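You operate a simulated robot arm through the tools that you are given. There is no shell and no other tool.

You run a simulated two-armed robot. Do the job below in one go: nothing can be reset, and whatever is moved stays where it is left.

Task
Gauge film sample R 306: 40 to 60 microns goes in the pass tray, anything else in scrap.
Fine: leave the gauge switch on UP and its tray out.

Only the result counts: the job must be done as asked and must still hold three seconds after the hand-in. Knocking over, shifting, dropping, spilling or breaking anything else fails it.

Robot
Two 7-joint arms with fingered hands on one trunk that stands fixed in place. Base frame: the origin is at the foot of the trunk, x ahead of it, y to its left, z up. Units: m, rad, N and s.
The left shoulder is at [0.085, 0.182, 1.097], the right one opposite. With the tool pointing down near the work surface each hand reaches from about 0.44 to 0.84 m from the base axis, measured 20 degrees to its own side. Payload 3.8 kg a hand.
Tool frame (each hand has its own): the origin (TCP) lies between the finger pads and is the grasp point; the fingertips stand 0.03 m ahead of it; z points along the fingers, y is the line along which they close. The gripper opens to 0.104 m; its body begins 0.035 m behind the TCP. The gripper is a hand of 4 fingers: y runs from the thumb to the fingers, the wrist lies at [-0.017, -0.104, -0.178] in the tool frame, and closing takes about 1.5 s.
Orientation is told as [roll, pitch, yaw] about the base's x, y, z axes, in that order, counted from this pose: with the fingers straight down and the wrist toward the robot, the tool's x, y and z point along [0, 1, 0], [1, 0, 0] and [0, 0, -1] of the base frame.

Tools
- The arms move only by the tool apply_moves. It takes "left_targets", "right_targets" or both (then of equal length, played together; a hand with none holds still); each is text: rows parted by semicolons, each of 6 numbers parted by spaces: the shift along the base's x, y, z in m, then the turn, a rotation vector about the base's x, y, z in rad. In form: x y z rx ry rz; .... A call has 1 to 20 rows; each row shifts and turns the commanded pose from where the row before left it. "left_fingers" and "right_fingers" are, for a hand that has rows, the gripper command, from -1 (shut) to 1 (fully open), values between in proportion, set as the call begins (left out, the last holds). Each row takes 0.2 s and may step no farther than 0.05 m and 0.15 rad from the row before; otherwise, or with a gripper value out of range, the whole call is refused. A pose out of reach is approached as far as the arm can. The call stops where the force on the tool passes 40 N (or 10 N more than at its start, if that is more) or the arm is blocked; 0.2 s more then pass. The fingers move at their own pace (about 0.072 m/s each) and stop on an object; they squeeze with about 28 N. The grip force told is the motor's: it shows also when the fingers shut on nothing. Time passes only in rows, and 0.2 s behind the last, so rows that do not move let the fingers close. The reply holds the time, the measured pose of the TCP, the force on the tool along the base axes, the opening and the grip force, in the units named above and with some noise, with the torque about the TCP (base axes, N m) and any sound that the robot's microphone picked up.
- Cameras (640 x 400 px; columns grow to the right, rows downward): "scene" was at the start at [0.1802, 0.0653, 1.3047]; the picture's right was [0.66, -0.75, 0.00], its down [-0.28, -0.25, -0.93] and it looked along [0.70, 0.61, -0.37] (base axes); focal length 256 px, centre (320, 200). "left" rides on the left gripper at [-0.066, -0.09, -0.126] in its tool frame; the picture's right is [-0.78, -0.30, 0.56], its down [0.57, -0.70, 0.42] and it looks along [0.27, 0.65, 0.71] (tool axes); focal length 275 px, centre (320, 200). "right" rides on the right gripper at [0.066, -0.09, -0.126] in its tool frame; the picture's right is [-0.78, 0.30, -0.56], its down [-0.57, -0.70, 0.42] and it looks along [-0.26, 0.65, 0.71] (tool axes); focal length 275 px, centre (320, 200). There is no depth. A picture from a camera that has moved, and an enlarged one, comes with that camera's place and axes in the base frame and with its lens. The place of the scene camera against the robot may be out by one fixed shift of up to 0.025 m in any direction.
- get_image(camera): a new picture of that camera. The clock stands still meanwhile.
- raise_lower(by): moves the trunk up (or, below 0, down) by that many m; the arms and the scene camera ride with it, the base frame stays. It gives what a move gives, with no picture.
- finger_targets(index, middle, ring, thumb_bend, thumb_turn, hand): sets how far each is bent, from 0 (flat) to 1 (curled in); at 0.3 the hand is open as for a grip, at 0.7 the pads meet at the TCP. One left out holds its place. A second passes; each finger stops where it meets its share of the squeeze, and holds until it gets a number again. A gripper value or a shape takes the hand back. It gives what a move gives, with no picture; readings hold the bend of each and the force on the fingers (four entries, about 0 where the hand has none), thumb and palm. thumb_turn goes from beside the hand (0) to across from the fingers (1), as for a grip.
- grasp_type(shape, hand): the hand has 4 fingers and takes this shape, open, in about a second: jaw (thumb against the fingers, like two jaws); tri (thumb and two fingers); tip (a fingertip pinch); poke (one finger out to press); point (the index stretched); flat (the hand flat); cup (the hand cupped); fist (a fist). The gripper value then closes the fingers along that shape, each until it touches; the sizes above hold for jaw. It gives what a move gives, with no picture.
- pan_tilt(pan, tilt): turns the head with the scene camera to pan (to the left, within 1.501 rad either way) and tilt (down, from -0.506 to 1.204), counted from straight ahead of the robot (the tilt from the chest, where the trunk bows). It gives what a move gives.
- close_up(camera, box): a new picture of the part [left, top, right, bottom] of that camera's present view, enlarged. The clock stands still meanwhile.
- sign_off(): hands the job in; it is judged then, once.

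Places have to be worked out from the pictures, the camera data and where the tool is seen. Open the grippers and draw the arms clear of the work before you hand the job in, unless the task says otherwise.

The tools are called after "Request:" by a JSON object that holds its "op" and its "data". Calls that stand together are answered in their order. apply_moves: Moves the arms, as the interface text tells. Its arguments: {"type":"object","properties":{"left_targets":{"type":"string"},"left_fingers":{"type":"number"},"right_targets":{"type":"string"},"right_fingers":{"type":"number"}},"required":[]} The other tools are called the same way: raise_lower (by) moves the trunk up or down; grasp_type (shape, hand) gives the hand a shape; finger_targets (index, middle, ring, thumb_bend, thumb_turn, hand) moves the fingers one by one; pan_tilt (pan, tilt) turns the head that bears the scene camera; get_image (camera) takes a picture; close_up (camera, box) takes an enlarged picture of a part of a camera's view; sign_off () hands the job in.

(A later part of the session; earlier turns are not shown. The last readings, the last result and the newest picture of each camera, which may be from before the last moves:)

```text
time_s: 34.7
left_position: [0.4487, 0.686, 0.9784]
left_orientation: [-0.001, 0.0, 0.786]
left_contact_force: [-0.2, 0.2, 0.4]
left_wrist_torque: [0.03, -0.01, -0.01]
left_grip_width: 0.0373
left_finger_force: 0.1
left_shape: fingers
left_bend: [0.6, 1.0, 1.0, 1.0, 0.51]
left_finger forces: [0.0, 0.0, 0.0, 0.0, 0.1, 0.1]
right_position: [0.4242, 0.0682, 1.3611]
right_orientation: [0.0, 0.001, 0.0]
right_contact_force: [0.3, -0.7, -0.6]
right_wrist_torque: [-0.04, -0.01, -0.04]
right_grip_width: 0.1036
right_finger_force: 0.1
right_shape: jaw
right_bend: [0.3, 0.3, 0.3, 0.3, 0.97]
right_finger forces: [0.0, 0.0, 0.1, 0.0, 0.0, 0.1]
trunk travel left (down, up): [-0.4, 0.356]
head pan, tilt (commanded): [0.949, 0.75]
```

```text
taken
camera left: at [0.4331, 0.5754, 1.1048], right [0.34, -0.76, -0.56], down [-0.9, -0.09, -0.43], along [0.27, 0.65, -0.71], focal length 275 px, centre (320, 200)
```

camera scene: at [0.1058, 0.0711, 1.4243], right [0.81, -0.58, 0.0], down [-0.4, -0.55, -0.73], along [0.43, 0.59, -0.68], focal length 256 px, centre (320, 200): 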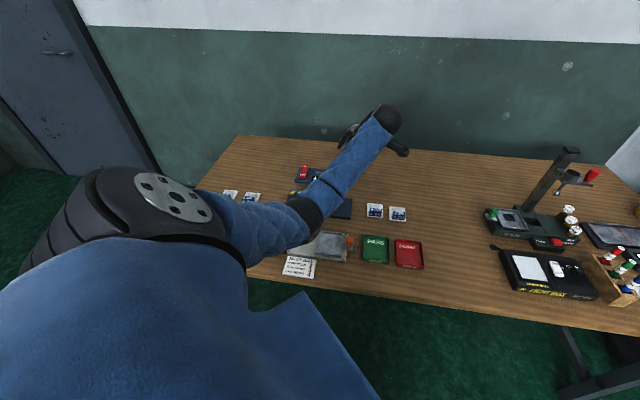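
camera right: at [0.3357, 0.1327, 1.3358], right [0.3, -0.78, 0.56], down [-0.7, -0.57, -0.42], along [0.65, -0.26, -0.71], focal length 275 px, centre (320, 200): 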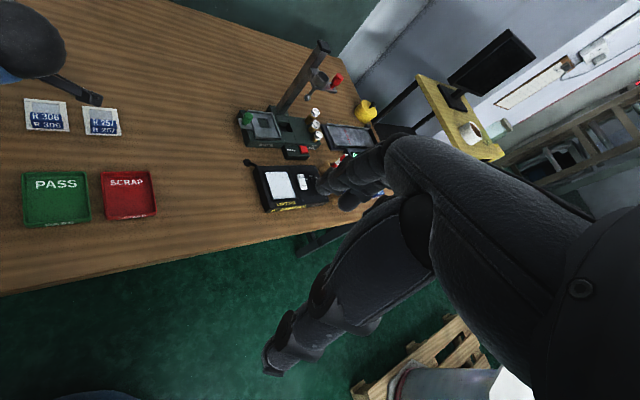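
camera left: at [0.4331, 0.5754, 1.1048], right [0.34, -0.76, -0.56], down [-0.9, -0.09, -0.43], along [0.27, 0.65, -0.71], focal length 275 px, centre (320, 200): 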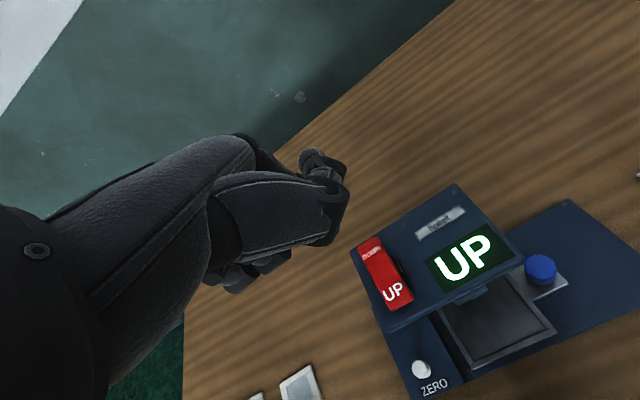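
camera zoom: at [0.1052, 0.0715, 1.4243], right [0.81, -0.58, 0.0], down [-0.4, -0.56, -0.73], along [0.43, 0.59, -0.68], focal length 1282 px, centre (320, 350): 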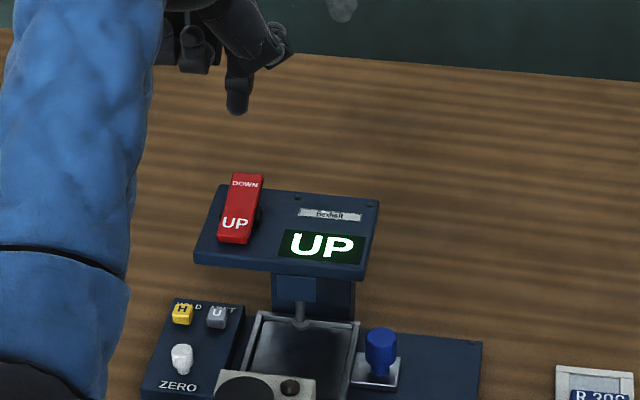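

Aligned above the DOWN end as before. Pressing down to the same height that flipped it last time.

Request:
{"op": "apply_moves", "data": {"left_targets": "0.0015 0 -0.02 0 0 0; 0 0 -0.02 0 0 0; 0 0 -0.012 0 0 0; 0 0 -0.009 0 0 0; 0 0 0 0 0 0"}}

Request:
{"op": "close_up", "data": {"camera": "scene", "box": [270, 130, 370, 210]}}

```text
time_s: 35.9
left_position: [0.4503, 0.684, 0.9164]
left_orientation: [-0.001, 0.001, 0.786]
left_contact_force: [-0.6, -0.7, 0.4]
left_wrist_torque: [-0.03, -0.01, 0.02]
left_grip_width: 0.0373
left_finger_force: 0.2
left_shape: fingers
left_bend: [0.6, 1.0, 1.0, 1.0, 0.51]
left_finger forces: [0.1, 0.0, 0.0, 0.0, 0.1, 0.0]
right_position: [0.4254, 0.0678, 1.3601]
right_orientation: [0.0, -0.001, 0.001]
right_contact_force: [-0.4, -0.5, -0.2]
right_wrist_torque: [0.01, -0.01, 0.01]
right_grip_width: 0.1037
right_finger_force: 0.0
right_shape: jaw
right_bend: [0.3, 0.3, 0.3, 0.3, 0.97]
right_finger forces: [0.0, 0.0, 0.0, 0.0, 0.0, 0.1]
trunk travel left (down, up): [-0.4, 0.356]
head pan, tilt (commanded): [0.949, 0.75]
```

```text
5.00 times, centred on (320, 170) of scene
camera zoom: at [0.1055, 0.0712, 1.4243], right [0.81, -0.58, 0.0], down [-0.4, -0.55, -0.73], along [0.43, 0.59, -0.68], focal length 1282 px, centre (320, 350)
```

zoom: 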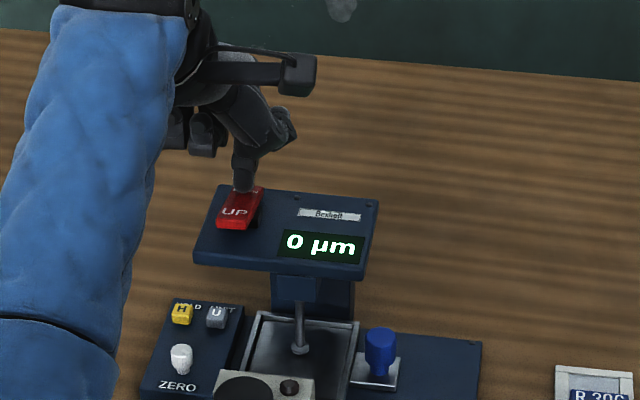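

The empty gauge reads 0 µm, so its zero and unit are right. Now flip the switch back UP the same way as before and lift away.

Request:
{"op": "apply_moves", "data": {"left_targets": "0 0 0.03 0 0 0; -0.0235 -0.0225 0 0 0 0; 0 0 -0.018 0 0 0; 0 0 -0.007 0 0 0; 0 0 -0.004 0 0 0; 0 0 0 0 0 0"}}

Request:
{"op": "close_up", "data": {"camera": "scene", "box": [270, 130, 370, 210]}}

```text
time_s: 37.3
left_position: [0.4273, 0.6629, 0.9171]
left_orientation: [0.0, 0.0, 0.785]
left_contact_force: [0.3, -0.4, 3.0]
left_wrist_torque: [-0.03, -0.08, -0.01]
left_grip_width: 0.0378
left_finger_force: 2.3
left_shape: fingers
left_bend: [0.61, 1.0, 1.0, 1.0, 0.51]
left_finger forces: [3.6, 0.0, 0.0, 0.0, 0.0, 0.0]
right_position: [0.4247, 0.0677, 1.3603]
right_orientation: [0.0, 0.0, 0.0]
right_contact_force: [0.8, -0.3, -0.3]
right_wrist_torque: [-0.01, 0.03, 0.0]
right_grip_width: 0.1033
right_finger_force: 0.0
right_shape: jaw
right_bend: [0.3, 0.3, 0.3, 0.3, 0.97]
right_finger forces: [0.0, 0.1, 0.0, 0.0, 0.0, 0.0]
trunk travel left (down, up): [-0.4, 0.356]
head pan, tilt (commanded): [0.949, 0.75]
```

```text
5.00 times, centred on (320, 170) of scene
camera zoom: at [0.1052, 0.0706, 1.4244], right [0.81, -0.58, 0.0], down [-0.4, -0.55, -0.73], along [0.43, 0.6, -0.68], focal length 1282 px, centre (320, 350)
```

zoom: 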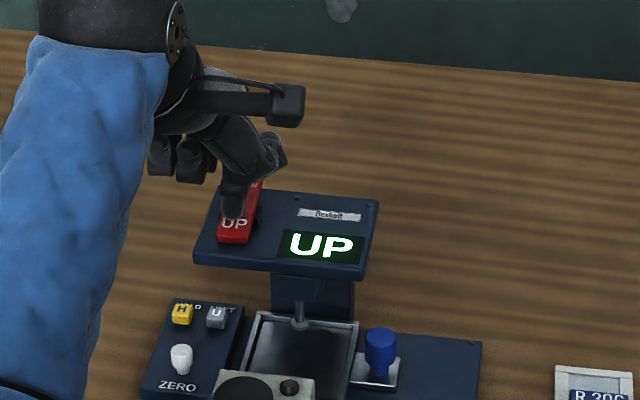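

The switch is back on UP (display UP). Now lift, return to the jaw with a narrower opening, tilt again, and go back to the knob to draw the tray out.

Request:
{"op": "apply_moves", "data": {"left_targets": "0 0 0.045 0 0 0; 0 0 0.045 0 0 0; 0 0 0.035 0 0 0"}}

Request:
{"op": "grasp_type", "data": {"shape": "jaw", "hand": "left"}}

Request:
{"op": "apply_moves", "data": {"left_targets": "0.0293 -0.0287 0 0.0926 0.0926 0; 0.0293 -0.0287 0 0.0926 0.0926 0; 0.0293 -0.0287 0 0.0926 0.0926 0; 0.0293 -0.0287 0 0.0926 0.0926 0; 0 0 -0.04 0 0 0; 0 0 -0.04 0 0 0; 0 0 -0.03 0 0 0; 0 0 0 0 0 0", "left_fingers": -0.1}}

Request:
{"op": "get_image", "data": {"camera": "left"}}

Request:
{"op": "close_up", "data": {"camera": "scene", "box": [270, 130, 410, 230]}}

```text
time_s: 38.1
left_position: [0.4258, 0.6606, 1.0449]
left_orientation: [-0.001, 0.001, 0.786]
left_contact_force: [0.3, -0.3, 0.2]
left_wrist_torque: [0.01, 0.03, 0.02]
left_grip_width: 0.0372
left_finger_force: 0.0
left_shape: fingers
left_bend: [0.6, 1.0, 1.0, 1.0, 0.51]
left_finger forces: [0.1, 0.0, 0.1, 0.1, 0.0, 0.0]
right_position: [0.4238, 0.0694, 1.3611]
right_orientation: [0.002, -0.001, 0.001]
right_contact_force: [-0.3, 0.2, 0.1]
right_wrist_torque: [0.02, -0.02, 0.0]
right_grip_width: 0.1036
right_finger_force: 0.0
right_shape: jaw
right_bend: [0.3, 0.3, 0.3, 0.3, 0.97]
right_finger forces: [0.1, 0.1, 0.0, 0.0, 0.1, 0.0]
trunk travel left (down, up): [-0.4, 0.356]
head pan, tilt (commanded): [0.949, 0.75]
```

```text
time_s: 39.0
left_position: [0.4261, 0.6633, 1.0431]
left_orientation: [0.002, -0.001, 0.786]
left_contact_force: [-0.5, 0.3, 0.7]
left_wrist_torque: [-0.04, 0.02, 0.01]
left_grip_width: 0.1033
left_finger_force: 0.1
left_shape: jaw
left_bend: [0.3, 0.3, 0.3, 0.3, 0.97]
left_finger forces: [0.0, 0.0, 0.0, 0.0, 0.0, 0.0]
right_position: [0.4255, 0.0682, 1.3596]
right_orientation: [0.0, 0.0, -0.001]
right_contact_force: [-0.3, 0.4, 0.1]
right_wrist_torque: [-0.02, 0.02, -0.02]
right_grip_width: 0.1032
right_finger_force: 0.1
right_shape: jaw
right_bend: [0.3, 0.3, 0.3, 0.3, 0.97]
right_finger forces: [0.0, 0.1, 0.0, 0.1, 0.1, 0.0]
trunk travel left (down, up): [-0.4, 0.356]
head pan, tilt (commanded): [0.949, 0.75]
```

```text
time_s: 40.8
left_position: [0.546, 0.5464, 0.9333]
left_orientation: [0.523, 0.0, 0.784]
left_contact_force: [-0.5, 1.1, 0.6]
left_wrist_torque: [0.01, 0.03, 0.0]
left_grip_width: 0.0471
left_finger_force: 0.0
left_shape: jaw
left_bend: [0.74, 0.46, 0.43, 0.71, 1.0]
left_finger forces: [0.1, 0.0, 0.1, 0.0, 0.0, 0.1]
right_position: [0.4263, 0.0673, 1.3598]
right_orientation: [-0.001, -0.001, 0.001]
right_contact_force: [0.6, 0.0, -0.8]
right_wrist_torque: [0.03, -0.01, 0.01]
right_grip_width: 0.1035
right_finger_force: 0.0
right_shape: jaw
right_bend: [0.3, 0.3, 0.3, 0.3, 0.97]
right_finger forces: [0.0, 0.1, 0.0, 0.0, 0.0, 0.0]
trunk travel left (down, up): [-0.4, 0.356]
head pan, tilt (commanded): [0.949, 0.75]
```

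```text
taken
camera left: at [0.5677, 0.3969, 1.008], right [0.07, -0.49, -0.87], down [-1.0, 0.0, -0.08], along [0.04, 0.87, -0.48], focal length 275 px, centre (320, 200)
```

left: 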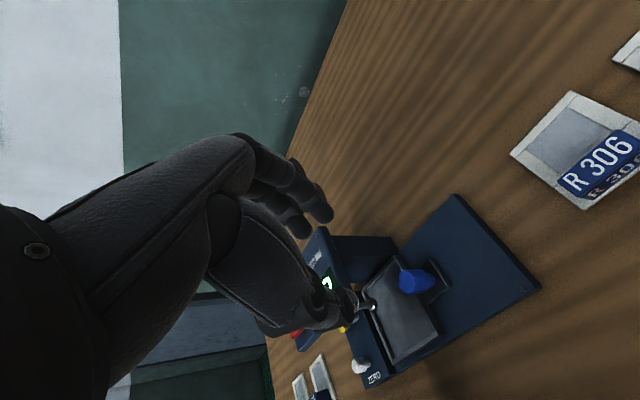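

```text
4.00 times, centred on (340, 180) of scene
camera zoom: at [0.1057, 0.0709, 1.4243], right [0.81, -0.58, 0.0], down [-0.4, -0.55, -0.73], along [0.43, 0.59, -0.68], focal length 1025 px, centre (240, 280)
```

zoom: 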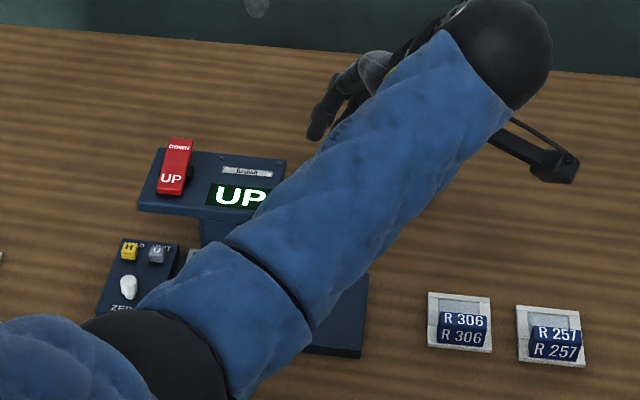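

The knob sits where predicted (a≈−0.048). Approaching along the tool axis to the grip point used before.

Request:
{"op": "apply_moves", "data": {"left_targets": "-0.0017 0.0018 -0.03 0 0 0; 0 0 -0.026 0 0 0; -0.0141 0.0141 -0.0346 0 0 0; -0.0141 0.0141 -0.0346 0 0 0; 0 0 0 0 0 0"}}

Request:
{"op": "close_up", "data": {"camera": "left", "box": [230, 150, 400, 370]}}

```text
time_s: 42.0
left_position: [0.5146, 0.5764, 0.8088]
left_orientation: [0.524, 0.001, 0.785]
left_contact_force: [0.3, -1.7, -0.3]
left_wrist_torque: [0.06, 0.0, -0.01]
left_grip_width: 0.0474
left_finger_force: 0.1
left_shape: jaw
left_bend: [0.74, 0.46, 0.44, 0.71, 1.0]
left_finger forces: [0.1, 0.0, 1.5, 0.0, 0.1, 0.1]
right_position: [0.4252, 0.0673, 1.36]
right_orientation: [0.0, 0.0, 0.001]
right_contact_force: [0.4, 0.1, 0.8]
right_wrist_torque: [-0.02, 0.01, 0.01]
right_grip_width: 0.1036
right_finger_force: 0.1
right_shape: jaw
right_bend: [0.3, 0.3, 0.3, 0.3, 0.97]
right_finger forces: [0.0, 0.1, 0.0, 0.0, 0.1, 0.0]
trunk travel left (down, up): [-0.4, 0.356]
head pan, tilt (commanded): [0.949, 0.75]
```

```text
1.82 times, centred on (315, 260) of left
camera zoom: at [0.5368, 0.4273, 0.8832], right [0.07, -0.49, -0.87], down [-1.0, 0.0, -0.08], along [0.04, 0.87, -0.49], focal length 500 px, centre (329, 91)
```

zoom: 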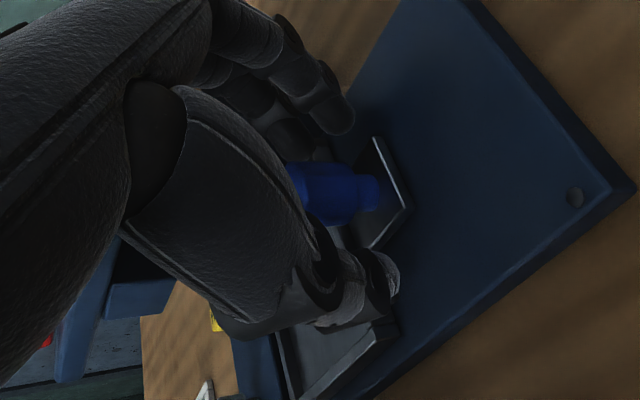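

Knob is between the pads again; the ring finger lightly brushes the head (1.5 N), which closing will relieve. Closing.

Request:
{"op": "apply_moves", "data": {"left_targets": "0 0 0 0 0 0; 0 0 0 0 0 0; 0 0 0 0 0 0; 0 0 0 0 0 0; 0 0 0 0 0 0", "left_fingers": -1}}

Request:
{"op": "apply_moves", "data": {"left_targets": "0.0071 -0.0071 0 0 0 0; 0.0071 -0.0071 0 0 0 0; 0.0071 -0.0071 0 0 0 0; 0 0 0 0 0 0"}}

Request:
{"op": "get_image", "data": {"camera": "left"}}

```text
time_s: 43.2
left_position: [0.5139, 0.5766, 0.8089]
left_orientation: [0.524, 0.0, 0.787]
left_contact_force: [-3.6, -1.9, 1.1]
left_wrist_torque: [0.14, -0.3, -0.04]
left_grip_width: 0.0139
left_finger_force: 27.8
left_shape: jaw
left_bend: [0.73, 0.7, 0.7, 0.74, 1.0]
left_finger forces: [21.4, 5.7, 0.0, 0.1, 25.3, 0.0]
right_position: [0.4246, 0.0676, 1.3603]
right_orientation: [0.0, 0.001, 0.0]
right_contact_force: [0.6, 0.2, -1.1]
right_wrist_torque: [-0.01, -0.01, 0.0]
right_grip_width: 0.1036
right_finger_force: 0.0
right_shape: jaw
right_bend: [0.3, 0.3, 0.3, 0.3, 0.97]
right_finger forces: [0.0, 0.0, 0.0, 0.0, 0.0, 0.0]
trunk travel left (down, up): [-0.4, 0.356]
head pan, tilt (commanded): [0.949, 0.75]
```

```text
time_s: 44.2
left_position: [0.5357, 0.5564, 0.8074]
left_orientation: [0.522, 0.0, 0.786]
left_contact_force: [-4.4, -5.9, 1.4]
left_wrist_torque: [0.09, -0.27, -0.03]
left_grip_width: 0.0134
left_finger_force: 27.9
left_shape: jaw
left_bend: [0.73, 0.7, 0.7, 0.74, 1.0]
left_finger forces: [20.9, 5.6, 0.0, 0.0, 27.1, 0.0]
right_position: [0.4243, 0.0678, 1.3603]
right_orientation: [-0.002, 0.001, 0.001]
right_contact_force: [0.4, 0.9, 0.1]
right_wrist_torque: [-0.02, 0.0, 0.0]
right_grip_width: 0.1038
right_finger_force: 0.2
right_shape: jaw
right_bend: [0.3, 0.3, 0.3, 0.3, 0.97]
right_finger forces: [0.1, 0.0, 0.0, 0.0, 0.0, 0.0]
trunk travel left (down, up): [-0.4, 0.356]
head pan, tilt (commanded): [0.949, 0.75]
```

```text
taken
camera left: at [0.5579, 0.4062, 0.8838], right [0.07, -0.49, -0.87], down [-1.0, 0.0, -0.08], along [0.04, 0.87, -0.49], focal length 275 px, centre (320, 200)
```

left: 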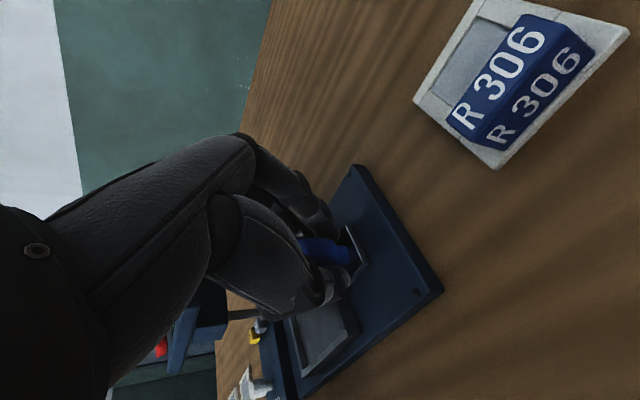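

The tray is following out. Continuing outward to its outer stop.

Request:
{"op": "apply_moves", "data": {"left_targets": "0.0071 -0.0071 0 0 0 0; 0.0071 -0.0071 0 0 0 0; 0.0071 -0.0071 0 0 0 0; 0.0071 -0.0071 0 0 0 0; 0 0 0 0 0 0"}}

Request:
{"op": "apply_moves", "data": {"left_targets": "0.0018 -0.0018 0 0 0 0; 0.0018 -0.0018 0 0 0 0; 0 0 0 0 0 0"}}

Request:
{"op": "get_image", "data": {"camera": "left"}}

```text
time_s: 45.4
left_position: [0.5649, 0.5272, 0.8071]
left_orientation: [0.523, 0.0, 0.786]
left_contact_force: [-7.8, -6.9, -0.5]
left_wrist_torque: [-0.02, -0.22, 0.0]
left_grip_width: 0.0132
left_finger_force: 28.0
left_shape: jaw
left_bend: [0.73, 0.7, 0.7, 0.74, 1.0]
left_finger forces: [19.9, 5.9, 0.0, 0.0, 29.1, 0.0]
right_position: [0.4238, 0.0672, 1.3614]
right_orientation: [0.0, 0.0, 0.001]
right_contact_force: [-0.1, -1.7, 0.3]
right_wrist_torque: [-0.01, 0.05, -0.02]
right_grip_width: 0.1037
right_finger_force: 0.0
right_shape: jaw
right_bend: [0.3, 0.3, 0.3, 0.3, 0.97]
right_finger forces: [0.0, 0.0, 0.0, 0.0, 0.1, 0.0]
trunk travel left (down, up): [-0.4, 0.356]
head pan, tilt (commanded): [0.949, 0.75]
```

```text
time_s: 46.2
left_position: [0.5672, 0.5253, 0.8077]
left_orientation: [0.524, 0.0, 0.79]
left_contact_force: [-9.5, -5.3, -1.8]
left_wrist_torque: [0.04, -0.2, 0.06]
left_grip_width: 0.0131
left_finger_force: 27.6
left_shape: jaw
left_bend: [0.73, 0.7, 0.7, 0.74, 1.0]
left_finger forces: [18.8, 6.0, 0.0, 0.0, 29.6, 0.1]
right_position: [0.4245, 0.0678, 1.3596]
right_orientation: [0.0, 0.0, 0.0]
right_contact_force: [-1.1, 0.5, 0.7]
right_wrist_torque: [0.0, 0.0, -0.01]
right_grip_width: 0.1032
right_finger_force: 0.1
right_shape: jaw
right_bend: [0.3, 0.3, 0.3, 0.3, 0.97]
right_finger forces: [0.0, 0.0, 0.0, 0.0, 0.0, 0.0]
trunk travel left (down, up): [-0.4, 0.356]
head pan, tilt (commanded): [0.949, 0.75]
```

```text
taken
camera left: at [0.59, 0.3752, 0.8837], right [0.07, -0.49, -0.87], down [-1.0, 0.0, -0.08], along [0.04, 0.87, -0.49], focal length 275 px, centre (320, 200)
```

left: 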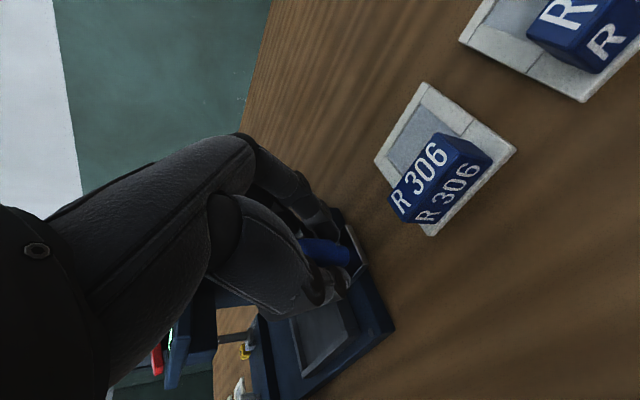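

Nearly out; I'll nudge 2 mm more to confirm the stop, then release.

Request:
{"op": "apply_moves", "data": {"left_targets": "0.0015 -0.0015 0 0 0 0; 0 0 0 0 0 0"}}

Request:
{"op": "apply_moves", "data": {"left_targets": "0 0 0 0 0 0; 0 0 0 0 0 0; 0 0 0 0 0 0; 0 0 0 0 0 0", "left_fingers": 0.1}}

Request:
{"op": "apply_moves", "data": {"left_targets": "0 0 0.03 0 0 0; 0 0 0.04 0 0 0; 0 0 0.045 0 0 0; 0 0 0.045 0 0 0; 0 0 0 0 0 0"}}

Request:
{"op": "get_image", "data": {"camera": "left"}}

Request:
{"op": "close_up", "data": {"camera": "scene", "box": [270, 130, 430, 230]}}

```text
time_s: 46.8
left_position: [0.5672, 0.5237, 0.8082]
left_orientation: [0.526, 0.0, 0.788]
left_contact_force: [-13.5, -1.6, -1.4]
left_wrist_torque: [0.12, -0.06, 0.05]
left_grip_width: 0.0131
left_finger_force: 27.7
left_shape: jaw
left_bend: [0.73, 0.7, 0.7, 0.74, 1.0]
left_finger forces: [19.0, 6.5, 0.0, 0.0, 29.6, 0.0]
right_position: [0.4251, 0.069, 1.3602]
right_orientation: [0.0, 0.0, 0.001]
right_contact_force: [-0.1, 0.0, -0.1]
right_wrist_torque: [-0.01, 0.0, 0.01]
right_grip_width: 0.1036
right_finger_force: 0.1
right_shape: jaw
right_bend: [0.3, 0.3, 0.3, 0.3, 0.97]
right_finger forces: [0.1, 0.1, 0.1, 0.0, 0.0, 0.1]
trunk travel left (down, up): [-0.4, 0.356]
head pan, tilt (commanded): [0.949, 0.75]
```

```text
time_s: 47.8
left_position: [0.5708, 0.5241, 0.8077]
left_orientation: [0.522, 0.0, 0.787]
left_contact_force: [-0.1, -0.2, 0.1]
left_wrist_torque: [-0.01, 0.01, 0.0]
left_grip_width: 0.0567
left_finger_force: 0.1
left_shape: jaw
left_bend: [0.73, 0.43, 0.39, 0.66, 0.99]
left_finger forces: [0.1, 0.1, 0.0, 0.0, 0.0, 0.1]
right_position: [0.4253, 0.0684, 1.3597]
right_orientation: [-0.002, 0.001, 0.0]
right_contact_force: [0.6, -0.2, 0.5]
right_wrist_torque: [-0.06, -0.04, 0.02]
right_grip_width: 0.1034
right_finger_force: 0.0
right_shape: jaw
right_bend: [0.3, 0.3, 0.3, 0.3, 0.97]
right_finger forces: [0.0, 0.0, 0.0, 0.1, 0.0, 0.1]
trunk travel left (down, up): [-0.4, 0.356]
head pan, tilt (commanded): [0.949, 0.75]
```

```text
time_s: 49.0
left_position: [0.5689, 0.5224, 0.969]
left_orientation: [0.524, 0.001, 0.785]
left_contact_force: [0.8, 0.0, -0.2]
left_wrist_torque: [0.04, -0.02, 0.01]
left_grip_width: 0.0569
left_finger_force: 0.2
left_shape: jaw
left_bend: [0.73, 0.42, 0.39, 0.66, 0.99]
left_finger forces: [0.0, 0.0, 0.0, 0.0, 0.0, 0.0]
right_position: [0.4252, 0.0687, 1.3596]
right_orientation: [-0.001, 0.0, 0.001]
right_contact_force: [-0.5, -0.3, 0.2]
right_wrist_torque: [0.02, 0.01, 0.01]
right_grip_width: 0.104
right_finger_force: 0.1
right_shape: jaw
right_bend: [0.3, 0.3, 0.3, 0.3, 0.97]
right_finger forces: [0.0, 0.1, 0.0, 0.0, 0.1, 0.0]
trunk travel left (down, up): [-0.4, 0.356]
head pan, tilt (commanded): [0.949, 0.75]
```

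```text
taken
camera left: at [0.5911, 0.373, 1.0441], right [0.07, -0.49, -0.87], down [-1.0, 0.0, -0.08], along [0.04, 0.87, -0.49], focal length 275 px, centre (320, 200)
```

left: 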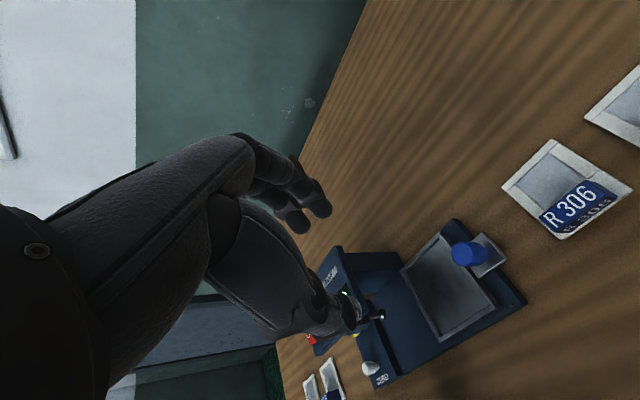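

```text
4.00 times, centred on (350, 180) of scene
camera zoom: at [0.1058, 0.0715, 1.4242], right [0.81, -0.58, 0.0], down [-0.4, -0.55, -0.73], along [0.43, 0.59, -0.68], focal length 1025 px, centre (200, 280)
```

zoom: 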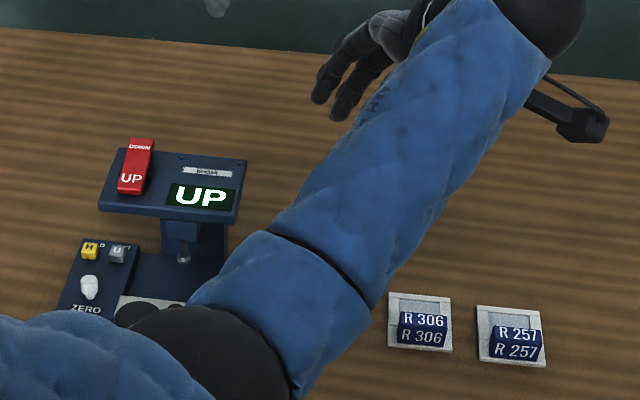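

Tray is out again and the gauge reads UP. I'll untilt the hand and position for a good view of R306 and the tray together.

Request:
{"op": "apply_moves", "data": {"left_targets": "-0.0097 -0.0157 0 -0.0926 -0.0926 0; -0.0097 -0.0157 0 -0.0926 -0.0926 0; -0.0097 -0.0157 0 -0.0926 -0.0926 0; -0.0097 -0.0157 0 -0.0926 -0.0926 0; 0 0 0 0 0 0"}}

Request:
{"op": "get_image", "data": {"camera": "left"}}

Request:
{"op": "close_up", "data": {"camera": "left", "box": [360, 160, 520, 260]}}

Request:
{"op": "close_up", "data": {"camera": "left", "box": [290, 200, 450, 300]}}

```text
time_s: 50.2
left_position: [0.5308, 0.4618, 0.9677]
left_orientation: [-0.001, -0.001, 0.787]
left_contact_force: [-0.1, -0.3, -0.5]
left_wrist_torque: [-0.05, 0.04, 0.0]
left_grip_width: 0.057
left_finger_force: 0.2
left_shape: jaw
left_bend: [0.73, 0.42, 0.39, 0.66, 0.99]
left_finger forces: [0.0, 0.0, 0.0, 0.0, 0.1, 0.0]
right_position: [0.4255, 0.0692, 1.3593]
right_orientation: [0.0, -0.001, 0.0]
right_contact_force: [-0.6, -0.6, -0.8]
right_wrist_torque: [0.03, 0.0, 0.0]
right_grip_width: 0.1037
right_finger_force: 0.2
right_shape: jaw
right_bend: [0.3, 0.3, 0.3, 0.3, 0.97]
right_finger forces: [0.0, 0.0, 0.1, 0.0, 0.0, 0.0]
trunk travel left (down, up): [-0.4, 0.356]
head pan, tilt (commanded): [0.949, 0.75]
```

```text
taken
camera left: at [0.5149, 0.3503, 1.0937], right [0.34, -0.76, -0.56], down [-0.9, -0.09, -0.43], along [0.27, 0.65, -0.71], focal length 275 px, centre (320, 200)
```

left: 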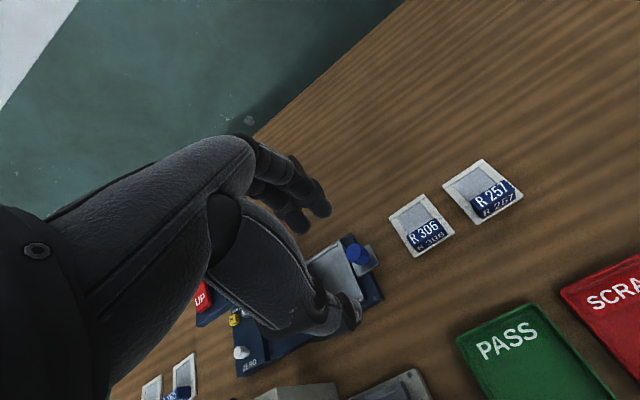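

```text
4.00 times, centred on (440, 210) of left
camera zoom: at [0.5149, 0.3503, 1.0937], right [0.34, -0.76, -0.56], down [-0.9, -0.09, -0.43], along [0.27, 0.65, -0.71], focal length 1101 px, centre (-160, 160)
```

zoom: 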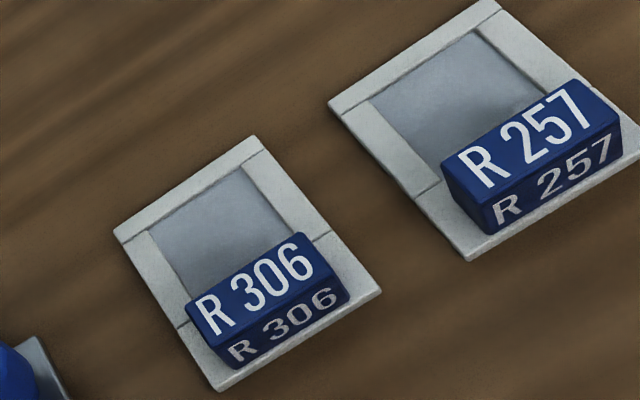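

```text
4.00 times, centred on (370, 250) of left
camera zoom: at [0.5149, 0.3503, 1.0937], right [0.34, -0.76, -0.56], down [-0.9, -0.09, -0.43], along [0.27, 0.65, -0.71], focal length 1101 px, centre (120, 0)
```

zoom: 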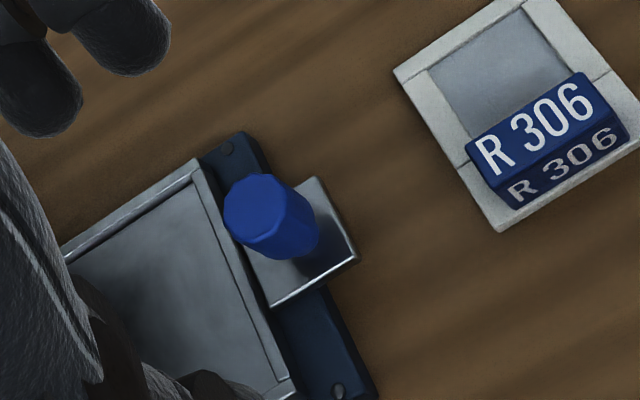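

R306's label block is centred near a=0.104, b=0.757, top z≈0.78, and lies square to the table axes. I'll lean the hand 17° right (to clear the gauge head later when placing), move above the block, and check that this pose is reachable.

Request:
{"op": "apply_moves", "data": {"left_targets": "0.0433 -0.0043 0 0.105 0.105 0; 0.0433 -0.0043 0 0.105 0.105 0; 0 0 -0.04 0 0 0; 0 0 -0.04 0 0 0; 0 0 -0.02 0 0 0; 0 0 0 0 0 0"}}

Request:
{"op": "get_image", "data": {"camera": "left"}}

Request:
{"op": "get_image", "data": {"camera": "scene"}}

```text
time_s: 51.6
left_position: [0.6164, 0.4493, 0.8685]
left_orientation: [0.297, 0.001, 0.786]
left_contact_force: [-0.4, 0.1, -0.2]
left_wrist_torque: [-0.01, 0.02, 0.0]
left_grip_width: 0.0567
left_finger_force: 0.0
left_shape: jaw
left_bend: [0.73, 0.42, 0.39, 0.66, 0.99]
left_finger forces: [0.0, 0.0, 0.0, 0.0, 0.0, 0.0]
right_position: [0.4251, 0.0686, 1.3606]
right_orientation: [0.001, -0.001, 0.0]
right_contact_force: [-0.3, -0.7, -0.5]
right_wrist_torque: [0.01, 0.02, 0.0]
right_grip_width: 0.1035
right_finger_force: 0.1
right_shape: jaw
right_bend: [0.3, 0.3, 0.3, 0.3, 0.97]
right_finger forces: [0.0, 0.1, 0.1, 0.0, 0.0, 0.1]
trunk travel left (down, up): [-0.4, 0.356]
head pan, tilt (commanded): [0.949, 0.75]
```

```text
taken
camera left: at [0.6258, 0.3148, 0.9699], right [0.2, -0.62, -0.76], down [-0.97, -0.02, -0.24], along [0.13, 0.79, -0.6], focal length 275 px, centre (320, 200)
```

left: 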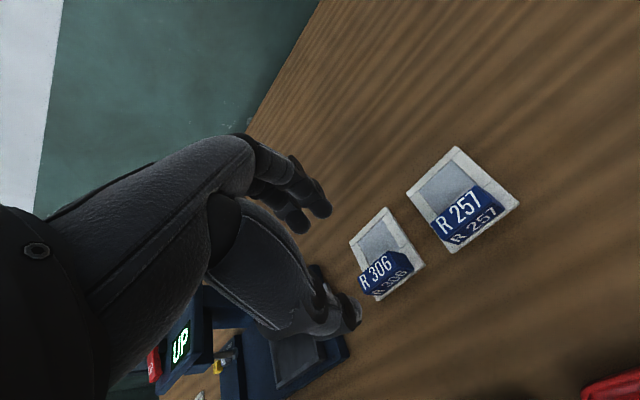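

```text
taken
camera scene: at [0.1057, 0.071, 1.4243], right [0.81, -0.58, 0.0], down [-0.4, -0.55, -0.73], along [0.43, 0.59, -0.68], focal length 256 px, centre (320, 200)
```

scene: 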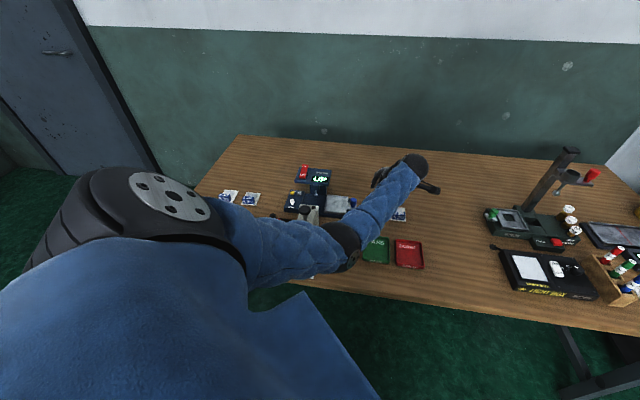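

Position is reached and the block's predicted pixel matches the view. Descending to just above the block to check the fingers straddle it.

Request:
{"op": "apply_moves", "data": {"left_targets": "-0.0004 0.0039 -0.025 0 0 0; 0 0 -0.018 0 0 0; 0 0 0 0 0 0"}}

Request:
{"op": "close_up", "data": {"camera": "left", "box": [230, 150, 430, 370]}}

```text
time_s: 52.4
left_position: [0.6176, 0.4556, 0.8244]
left_orientation: [0.297, 0.0, 0.787]
left_contact_force: [-0.9, -0.6, -0.9]
left_wrist_torque: [-0.02, 0.0, -0.02]
left_grip_width: 0.057
left_finger_force: 0.1
left_shape: jaw
left_bend: [0.73, 0.42, 0.39, 0.66, 0.99]
left_finger forces: [0.0, 0.0, 0.0, 0.0, 0.0, 0.1]
right_position: [0.4254, 0.069, 1.3603]
right_orientation: [0.0, 0.0, 0.0]
right_contact_force: [-0.4, 0.6, -0.3]
right_wrist_torque: [0.0, -0.03, 0.01]
right_grip_width: 0.1036
right_finger_force: 0.1
right_shape: jaw
right_bend: [0.3, 0.3, 0.3, 0.3, 0.97]
right_finger forces: [0.1, 0.0, 0.0, 0.1, 0.1, 0.0]
trunk travel left (down, up): [-0.4, 0.356]
head pan, tilt (commanded): [0.949, 0.75]
```

```text
1.82 times, centred on (330, 260) of left
camera zoom: at [0.6258, 0.3194, 0.9251], right [0.2, -0.62, -0.76], down [-0.97, -0.02, -0.24], along [0.13, 0.79, -0.6], focal length 500 px, centre (302, 91)
```

zoom: 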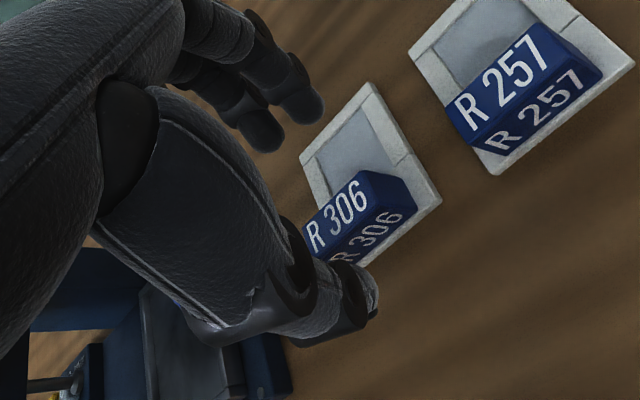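

Block lies between thumb and fingers. Descending to the grip height.

Request:
{"op": "apply_moves", "data": {"left_targets": "0 0 -0.012 0 0 0; 0 0 -0.011 0 0 0; 0 0 0 0 0 0"}}

Request:
{"op": "close_up", "data": {"camera": "left", "box": [230, 150, 430, 370]}}

```text
time_s: 53.2
left_position: [0.6176, 0.4559, 0.8012]
left_orientation: [0.297, 0.0, 0.787]
left_contact_force: [0.7, -0.4, 0.0]
left_wrist_torque: [0.02, 0.02, -0.04]
left_grip_width: 0.0571
left_finger_force: 0.0
left_shape: jaw
left_bend: [0.73, 0.42, 0.39, 0.66, 0.99]
left_finger forces: [0.2, 0.0, 0.0, 0.0, 0.0, 0.1]
right_position: [0.4261, 0.0681, 1.3601]
right_orientation: [-0.001, -0.001, -0.001]
right_contact_force: [0.4, -0.6, 0.6]
right_wrist_torque: [-0.03, 0.02, 0.0]
right_grip_width: 0.1038
right_finger_force: 0.0
right_shape: jaw
right_bend: [0.3, 0.3, 0.3, 0.3, 0.97]
right_finger forces: [0.1, 0.1, 0.0, 0.1, 0.0, 0.1]
trunk travel left (down, up): [-0.4, 0.356]
head pan, tilt (commanded): [0.949, 0.75]
```

```text
1.82 times, centred on (330, 260) of left
camera zoom: at [0.6257, 0.32, 0.9025], right [0.2, -0.62, -0.76], down [-0.97, -0.02, -0.24], along [0.13, 0.79, -0.6], focal length 500 px, centre (302, 91)
```

zoom: 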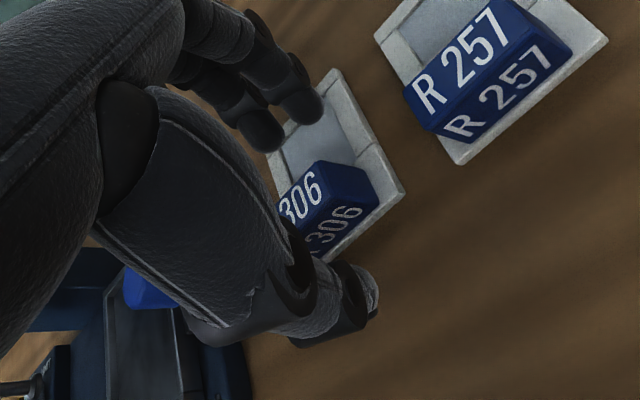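

Closing partway first to watch for any contact with the film.

Request:
{"op": "apply_moves", "data": {"left_targets": "0 0 0 0 0 0; 0 0 0 0 0 0; 0 0 0 0 0 0", "left_fingers": -0.4}}

Request:
{"op": "close_up", "data": {"camera": "left", "box": [250, 170, 410, 330]}}

```text
time_s: 54.0
left_position: [0.6171, 0.4547, 0.8006]
left_orientation: [0.296, -0.001, 0.786]
left_contact_force: [0.0, 0.5, 0.0]
left_wrist_torque: [0.01, -0.01, -0.03]
left_grip_width: 0.0317
left_finger_force: 0.1
left_shape: jaw
left_bend: [0.74, 0.53, 0.51, 0.73, 1.0]
left_finger forces: [0.1, 0.0, 0.0, 0.1, 0.0, 0.0]
right_position: [0.426, 0.0682, 1.3593]
right_orientation: [0.001, 0.001, 0.0]
right_contact_force: [-1.0, 0.6, 0.1]
right_wrist_torque: [0.02, 0.0, -0.01]
right_grip_width: 0.1038
right_finger_force: 0.0
right_shape: jaw
right_bend: [0.3, 0.3, 0.3, 0.3, 0.97]
right_finger forces: [0.0, 0.0, 0.0, 0.1, 0.1, 0.1]
trunk travel left (down, up): [-0.4, 0.356]
head pan, tilt (commanded): [0.949, 0.75]
```

```text
2.50 times, centred on (330, 250) of left
camera zoom: at [0.6257, 0.3199, 0.9025], right [0.2, -0.62, -0.76], down [-0.97, -0.02, -0.24], along [0.13, 0.79, -0.6], focal length 688 px, centre (295, 75)
```

zoom: 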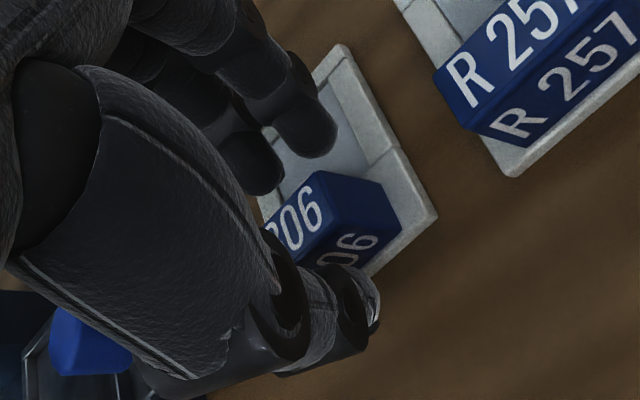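

Symmetric and no contact yet. Closing fully on the block.

Request:
{"op": "apply_moves", "data": {"left_targets": "0 0 0 0 0 0; 0 0 0 0 0 0; 0 0 0 0 0 0; 0 0 0 0 0 0", "left_fingers": -1}}

Request:
{"op": "close_up", "data": {"camera": "left", "box": [250, 170, 410, 330]}}

```text
time_s: 55.0
left_position: [0.6182, 0.4557, 0.8012]
left_orientation: [0.297, 0.001, 0.786]
left_contact_force: [0.3, -0.2, -0.1]
left_wrist_torque: [0.05, -0.01, -0.01]
left_grip_width: 0.0109
left_finger_force: 28.1
left_shape: jaw
left_bend: [0.72, 0.64, 0.68, 0.74, 1.0]
left_finger forces: [14.7, 7.3, 2.7, 0.1, 24.8, 0.1]
right_position: [0.4265, 0.0688, 1.3598]
right_orientation: [0.002, 0.001, -0.001]
right_contact_force: [0.0, 0.1, 0.8]
right_wrist_torque: [0.03, 0.01, -0.04]
right_grip_width: 0.1033
right_finger_force: 0.0
right_shape: jaw
right_bend: [0.3, 0.3, 0.3, 0.3, 0.97]
right_finger forces: [0.1, 0.0, 0.0, 0.0, 0.0, 0.1]
trunk travel left (down, up): [-0.4, 0.356]
head pan, tilt (commanded): [0.949, 0.75]
```

```text
2.50 times, centred on (330, 250) of left
camera zoom: at [0.6257, 0.3198, 0.9024], right [0.2, -0.62, -0.76], down [-0.97, -0.02, -0.24], along [0.13, 0.79, -0.6], focal length 688 px, centre (295, 75)
```

zoom: 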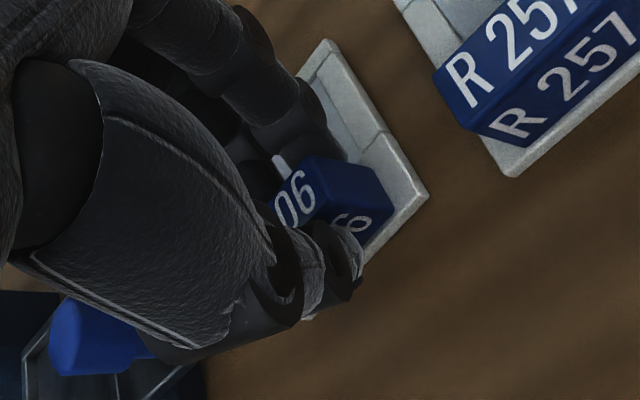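

Firm grip with all fingers. Lifting straight up and inspecting the held sample.

Request:
{"op": "apply_moves", "data": {"left_targets": "0 0 0.01 0 0 0; 0 0 0.02 0 0 0; 0 0 0.03 0 0 0; 0 0 0.02 0 0 0; 0 0 0 0 0 0"}}

Request:
{"op": "get_image", "data": {"camera": "left"}}

Request:
{"op": "close_up", "data": {"camera": "left", "box": [250, 170, 410, 330]}}

Request:
{"op": "close_up", "data": {"camera": "scene", "box": [330, 140, 450, 230]}}

```text
time_s: 56.2
left_position: [0.618, 0.4555, 0.8823]
left_orientation: [0.297, 0.001, 0.785]
left_contact_force: [0.1, 0.4, -0.7]
left_wrist_torque: [0.03, -0.02, 0.02]
left_grip_width: 0.0107
left_finger_force: 28.0
left_shape: jaw
left_bend: [0.72, 0.64, 0.71, 0.74, 1.0]
left_finger forces: [15.1, 7.0, 4.5, 0.0, 24.8, 0.0]
right_position: [0.4254, 0.0691, 1.3591]
right_orientation: [0.001, -0.002, 0.0]
right_contact_force: [0.0, 0.3, 1.1]
right_wrist_torque: [0.02, -0.01, 0.0]
right_grip_width: 0.1037
right_finger_force: 0.1
right_shape: jaw
right_bend: [0.3, 0.3, 0.3, 0.3, 0.97]
right_finger forces: [0.0, 0.0, 0.0, 0.0, 0.0, 0.0]
trunk travel left (down, up): [-0.4, 0.356]
head pan, tilt (commanded): [0.949, 0.75]
```

```text
taken
camera left: at [0.626, 0.3201, 0.9834], right [0.2, -0.62, -0.76], down [-0.97, -0.02, -0.24], along [0.13, 0.79, -0.61], focal length 275 px, centre (320, 200)
```

left: 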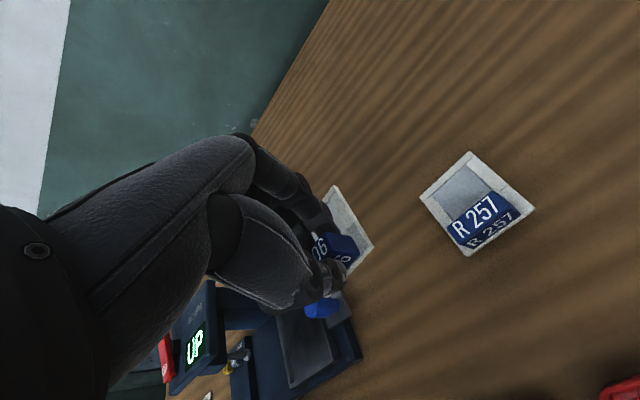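

```text
2.50 times, centred on (330, 250) of left
camera zoom: at [0.626, 0.3201, 0.9834], right [0.2, -0.62, -0.76], down [-0.97, -0.02, -0.24], along [0.13, 0.79, -0.61], focal length 688 px, centre (295, 75)
```

zoom: 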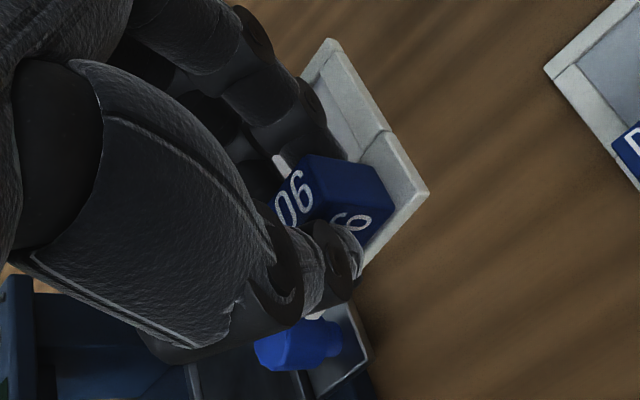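

```text
4.44 times, centred on (390, 185) of scene
camera zoom: at [0.1058, 0.0713, 1.4243], right [0.81, -0.58, 0.0], down [-0.4, -0.55, -0.73], along [0.43, 0.59, -0.68], focal length 1139 px, centre (9, 267)
```

zoom: 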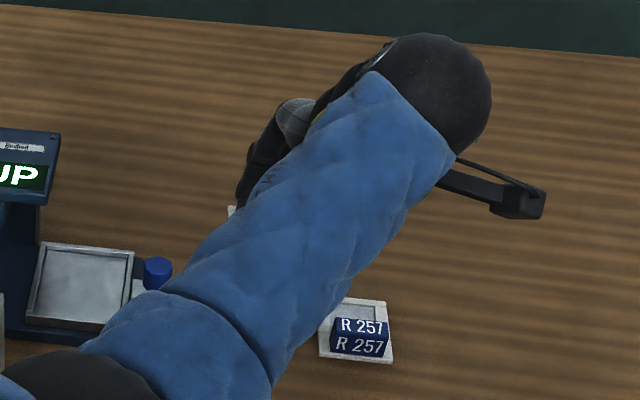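

The sample is held rigidly, seemingly rotated about 4° counter-clockwise in the grip. I'll carry it over toward the tray (staying right of the gauge head), turning back 4°, and check alignment against the tray.

Request:
{"op": "apply_moves", "data": {"left_targets": "-0.0242 0.0182 0 0 0 -0.0175; -0.0242 0.0182 0 0 0 -0.0175; -0.0242 0.0182 0 0 0 -0.0175; -0.0242 0.0182 0 0 0 -0.0175; 0 0 0 0 0 0"}}

Request:
{"op": "get_image", "data": {"camera": "left"}}

Request:
{"op": "close_up", "data": {"camera": "left", "box": [250, 170, 410, 330]}}

Request:
{"op": "close_up", "data": {"camera": "scene", "box": [270, 130, 400, 230]}}

```text
time_s: 57.4
left_position: [0.5194, 0.5284, 0.8817]
left_orientation: [0.3, 0.0, 0.716]
left_contact_force: [-0.1, 0.9, 0.4]
left_wrist_torque: [-0.02, -0.01, 0.0]
left_grip_width: 0.0107
left_finger_force: 27.5
left_shape: jaw
left_bend: [0.72, 0.64, 0.71, 0.74, 1.0]
left_finger forces: [15.1, 7.0, 4.2, 0.0, 24.8, 0.1]
right_position: [0.4251, 0.0675, 1.3602]
right_orientation: [0.0, 0.002, -0.001]
right_contact_force: [-0.3, -0.1, -0.1]
right_wrist_torque: [0.03, 0.04, -0.03]
right_grip_width: 0.1037
right_finger_force: 0.1
right_shape: jaw
right_bend: [0.3, 0.3, 0.3, 0.3, 0.97]
right_finger forces: [0.1, 0.0, 0.0, 0.0, 0.1, 0.0]
trunk travel left (down, up): [-0.4, 0.356]
head pan, tilt (commanded): [0.949, 0.75]
```

```text
taken
camera left: at [0.5188, 0.3932, 0.982], right [0.16, -0.63, -0.76], down [-0.97, 0.05, -0.24], along [0.19, 0.77, -0.6], focal length 275 px, centre (320, 200)
```

left: 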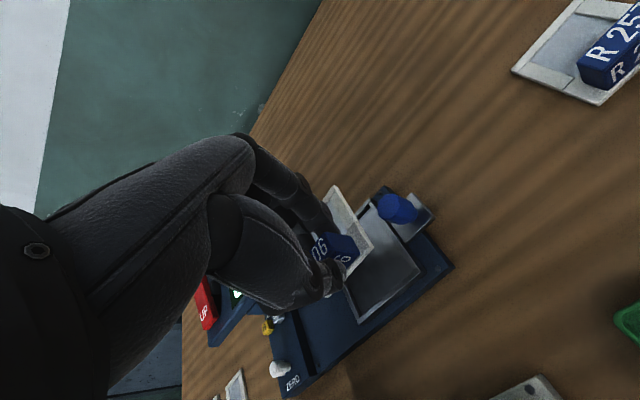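

```text
2.50 times, centred on (330, 250) of left
camera zoom: at [0.5188, 0.3932, 0.982], right [0.16, -0.63, -0.76], down [-0.97, 0.05, -0.24], along [0.19, 0.77, -0.6], focal length 688 px, centre (295, 75)
```

zoom: 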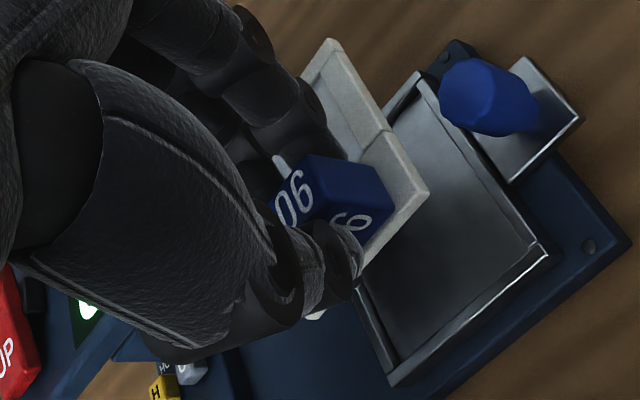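

```text
4.00 times, centred on (335, 180) of scene
camera zoom: at [0.1061, 0.071, 1.4243], right [0.81, -0.58, 0.0], down [-0.4, -0.55, -0.73], along [0.43, 0.59, -0.68], focal length 1025 px, centre (260, 280)
```

zoom: 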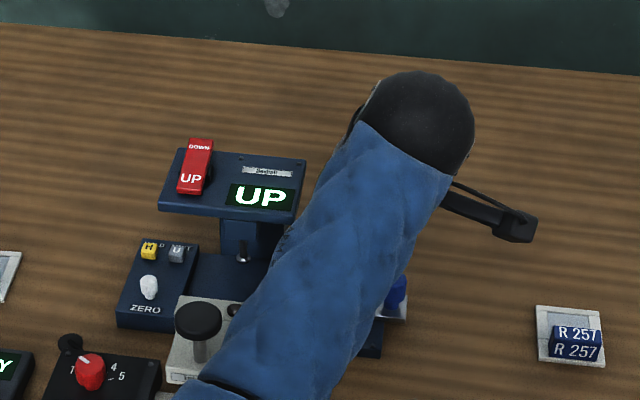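

After the turn, the frame's edge is parallel to the tray's; its centre needs to go 17 mm left and 2 mm back. Moving there while descending 30 mm, then checking again.

Request:
{"op": "apply_moves", "data": {"left_targets": "-0.0107 0.0139 -0.005 0 0 0; 0 0 -0.015 0 0 0; 0 0 -0.01 0 0 0; 0 0 0 0 0 0"}}

Request:
{"op": "close_up", "data": {"camera": "left", "box": [250, 170, 410, 330]}}

Request:
{"op": "close_up", "data": {"camera": "left", "box": [290, 170, 370, 290]}}

```text
time_s: 58.4
left_position: [0.5094, 0.5435, 0.8516]
left_orientation: [0.298, 0.0, 0.715]
left_contact_force: [0.1, -0.2, 0.5]
left_wrist_torque: [0.05, -0.01, 0.0]
left_grip_width: 0.0108
left_finger_force: 28.1
left_shape: jaw
left_bend: [0.72, 0.64, 0.71, 0.74, 1.0]
left_finger forces: [15.0, 7.2, 4.1, 0.0, 24.9, 0.0]
right_position: [0.4255, 0.0678, 1.3599]
right_orientation: [0.0, -0.001, 0.001]
right_contact_force: [-0.9, -0.6, -0.2]
right_wrist_torque: [0.02, 0.01, 0.01]
right_grip_width: 0.1036
right_finger_force: 0.0
right_shape: jaw
right_bend: [0.3, 0.3, 0.3, 0.3, 0.97]
right_finger forces: [0.0, 0.1, 0.1, 0.0, 0.0, 0.1]
trunk travel left (down, up): [-0.4, 0.356]
head pan, tilt (commanded): [0.949, 0.75]
```

```text
2.50 times, centred on (330, 250) of left
camera zoom: at [0.5083, 0.4075, 0.9517], right [0.16, -0.63, -0.76], down [-0.97, 0.05, -0.24], along [0.19, 0.77, -0.6], focal length 688 px, centre (295, 75)
```

zoom: 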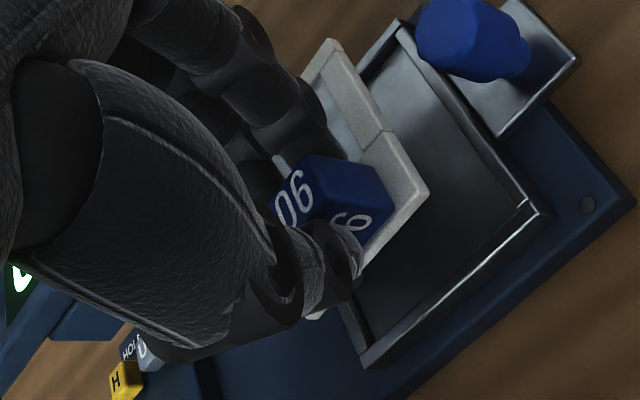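

```text
3.33 times, centred on (330, 230) of left
camera zoom: at [0.5083, 0.4075, 0.9517], right [0.16, -0.63, -0.76], down [-0.97, 0.05, -0.24], along [0.19, 0.77, -0.6], focal length 918 px, centre (287, 100)
```

zoom: 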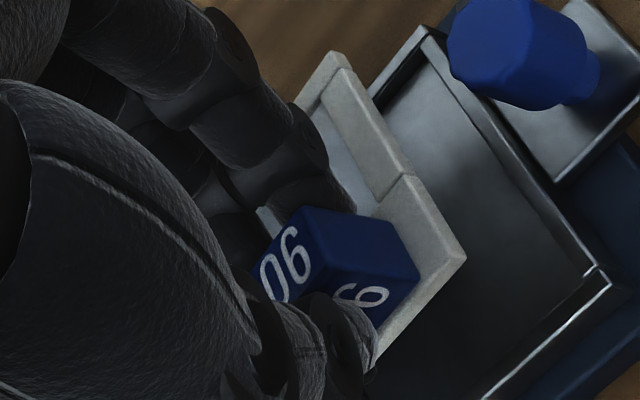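

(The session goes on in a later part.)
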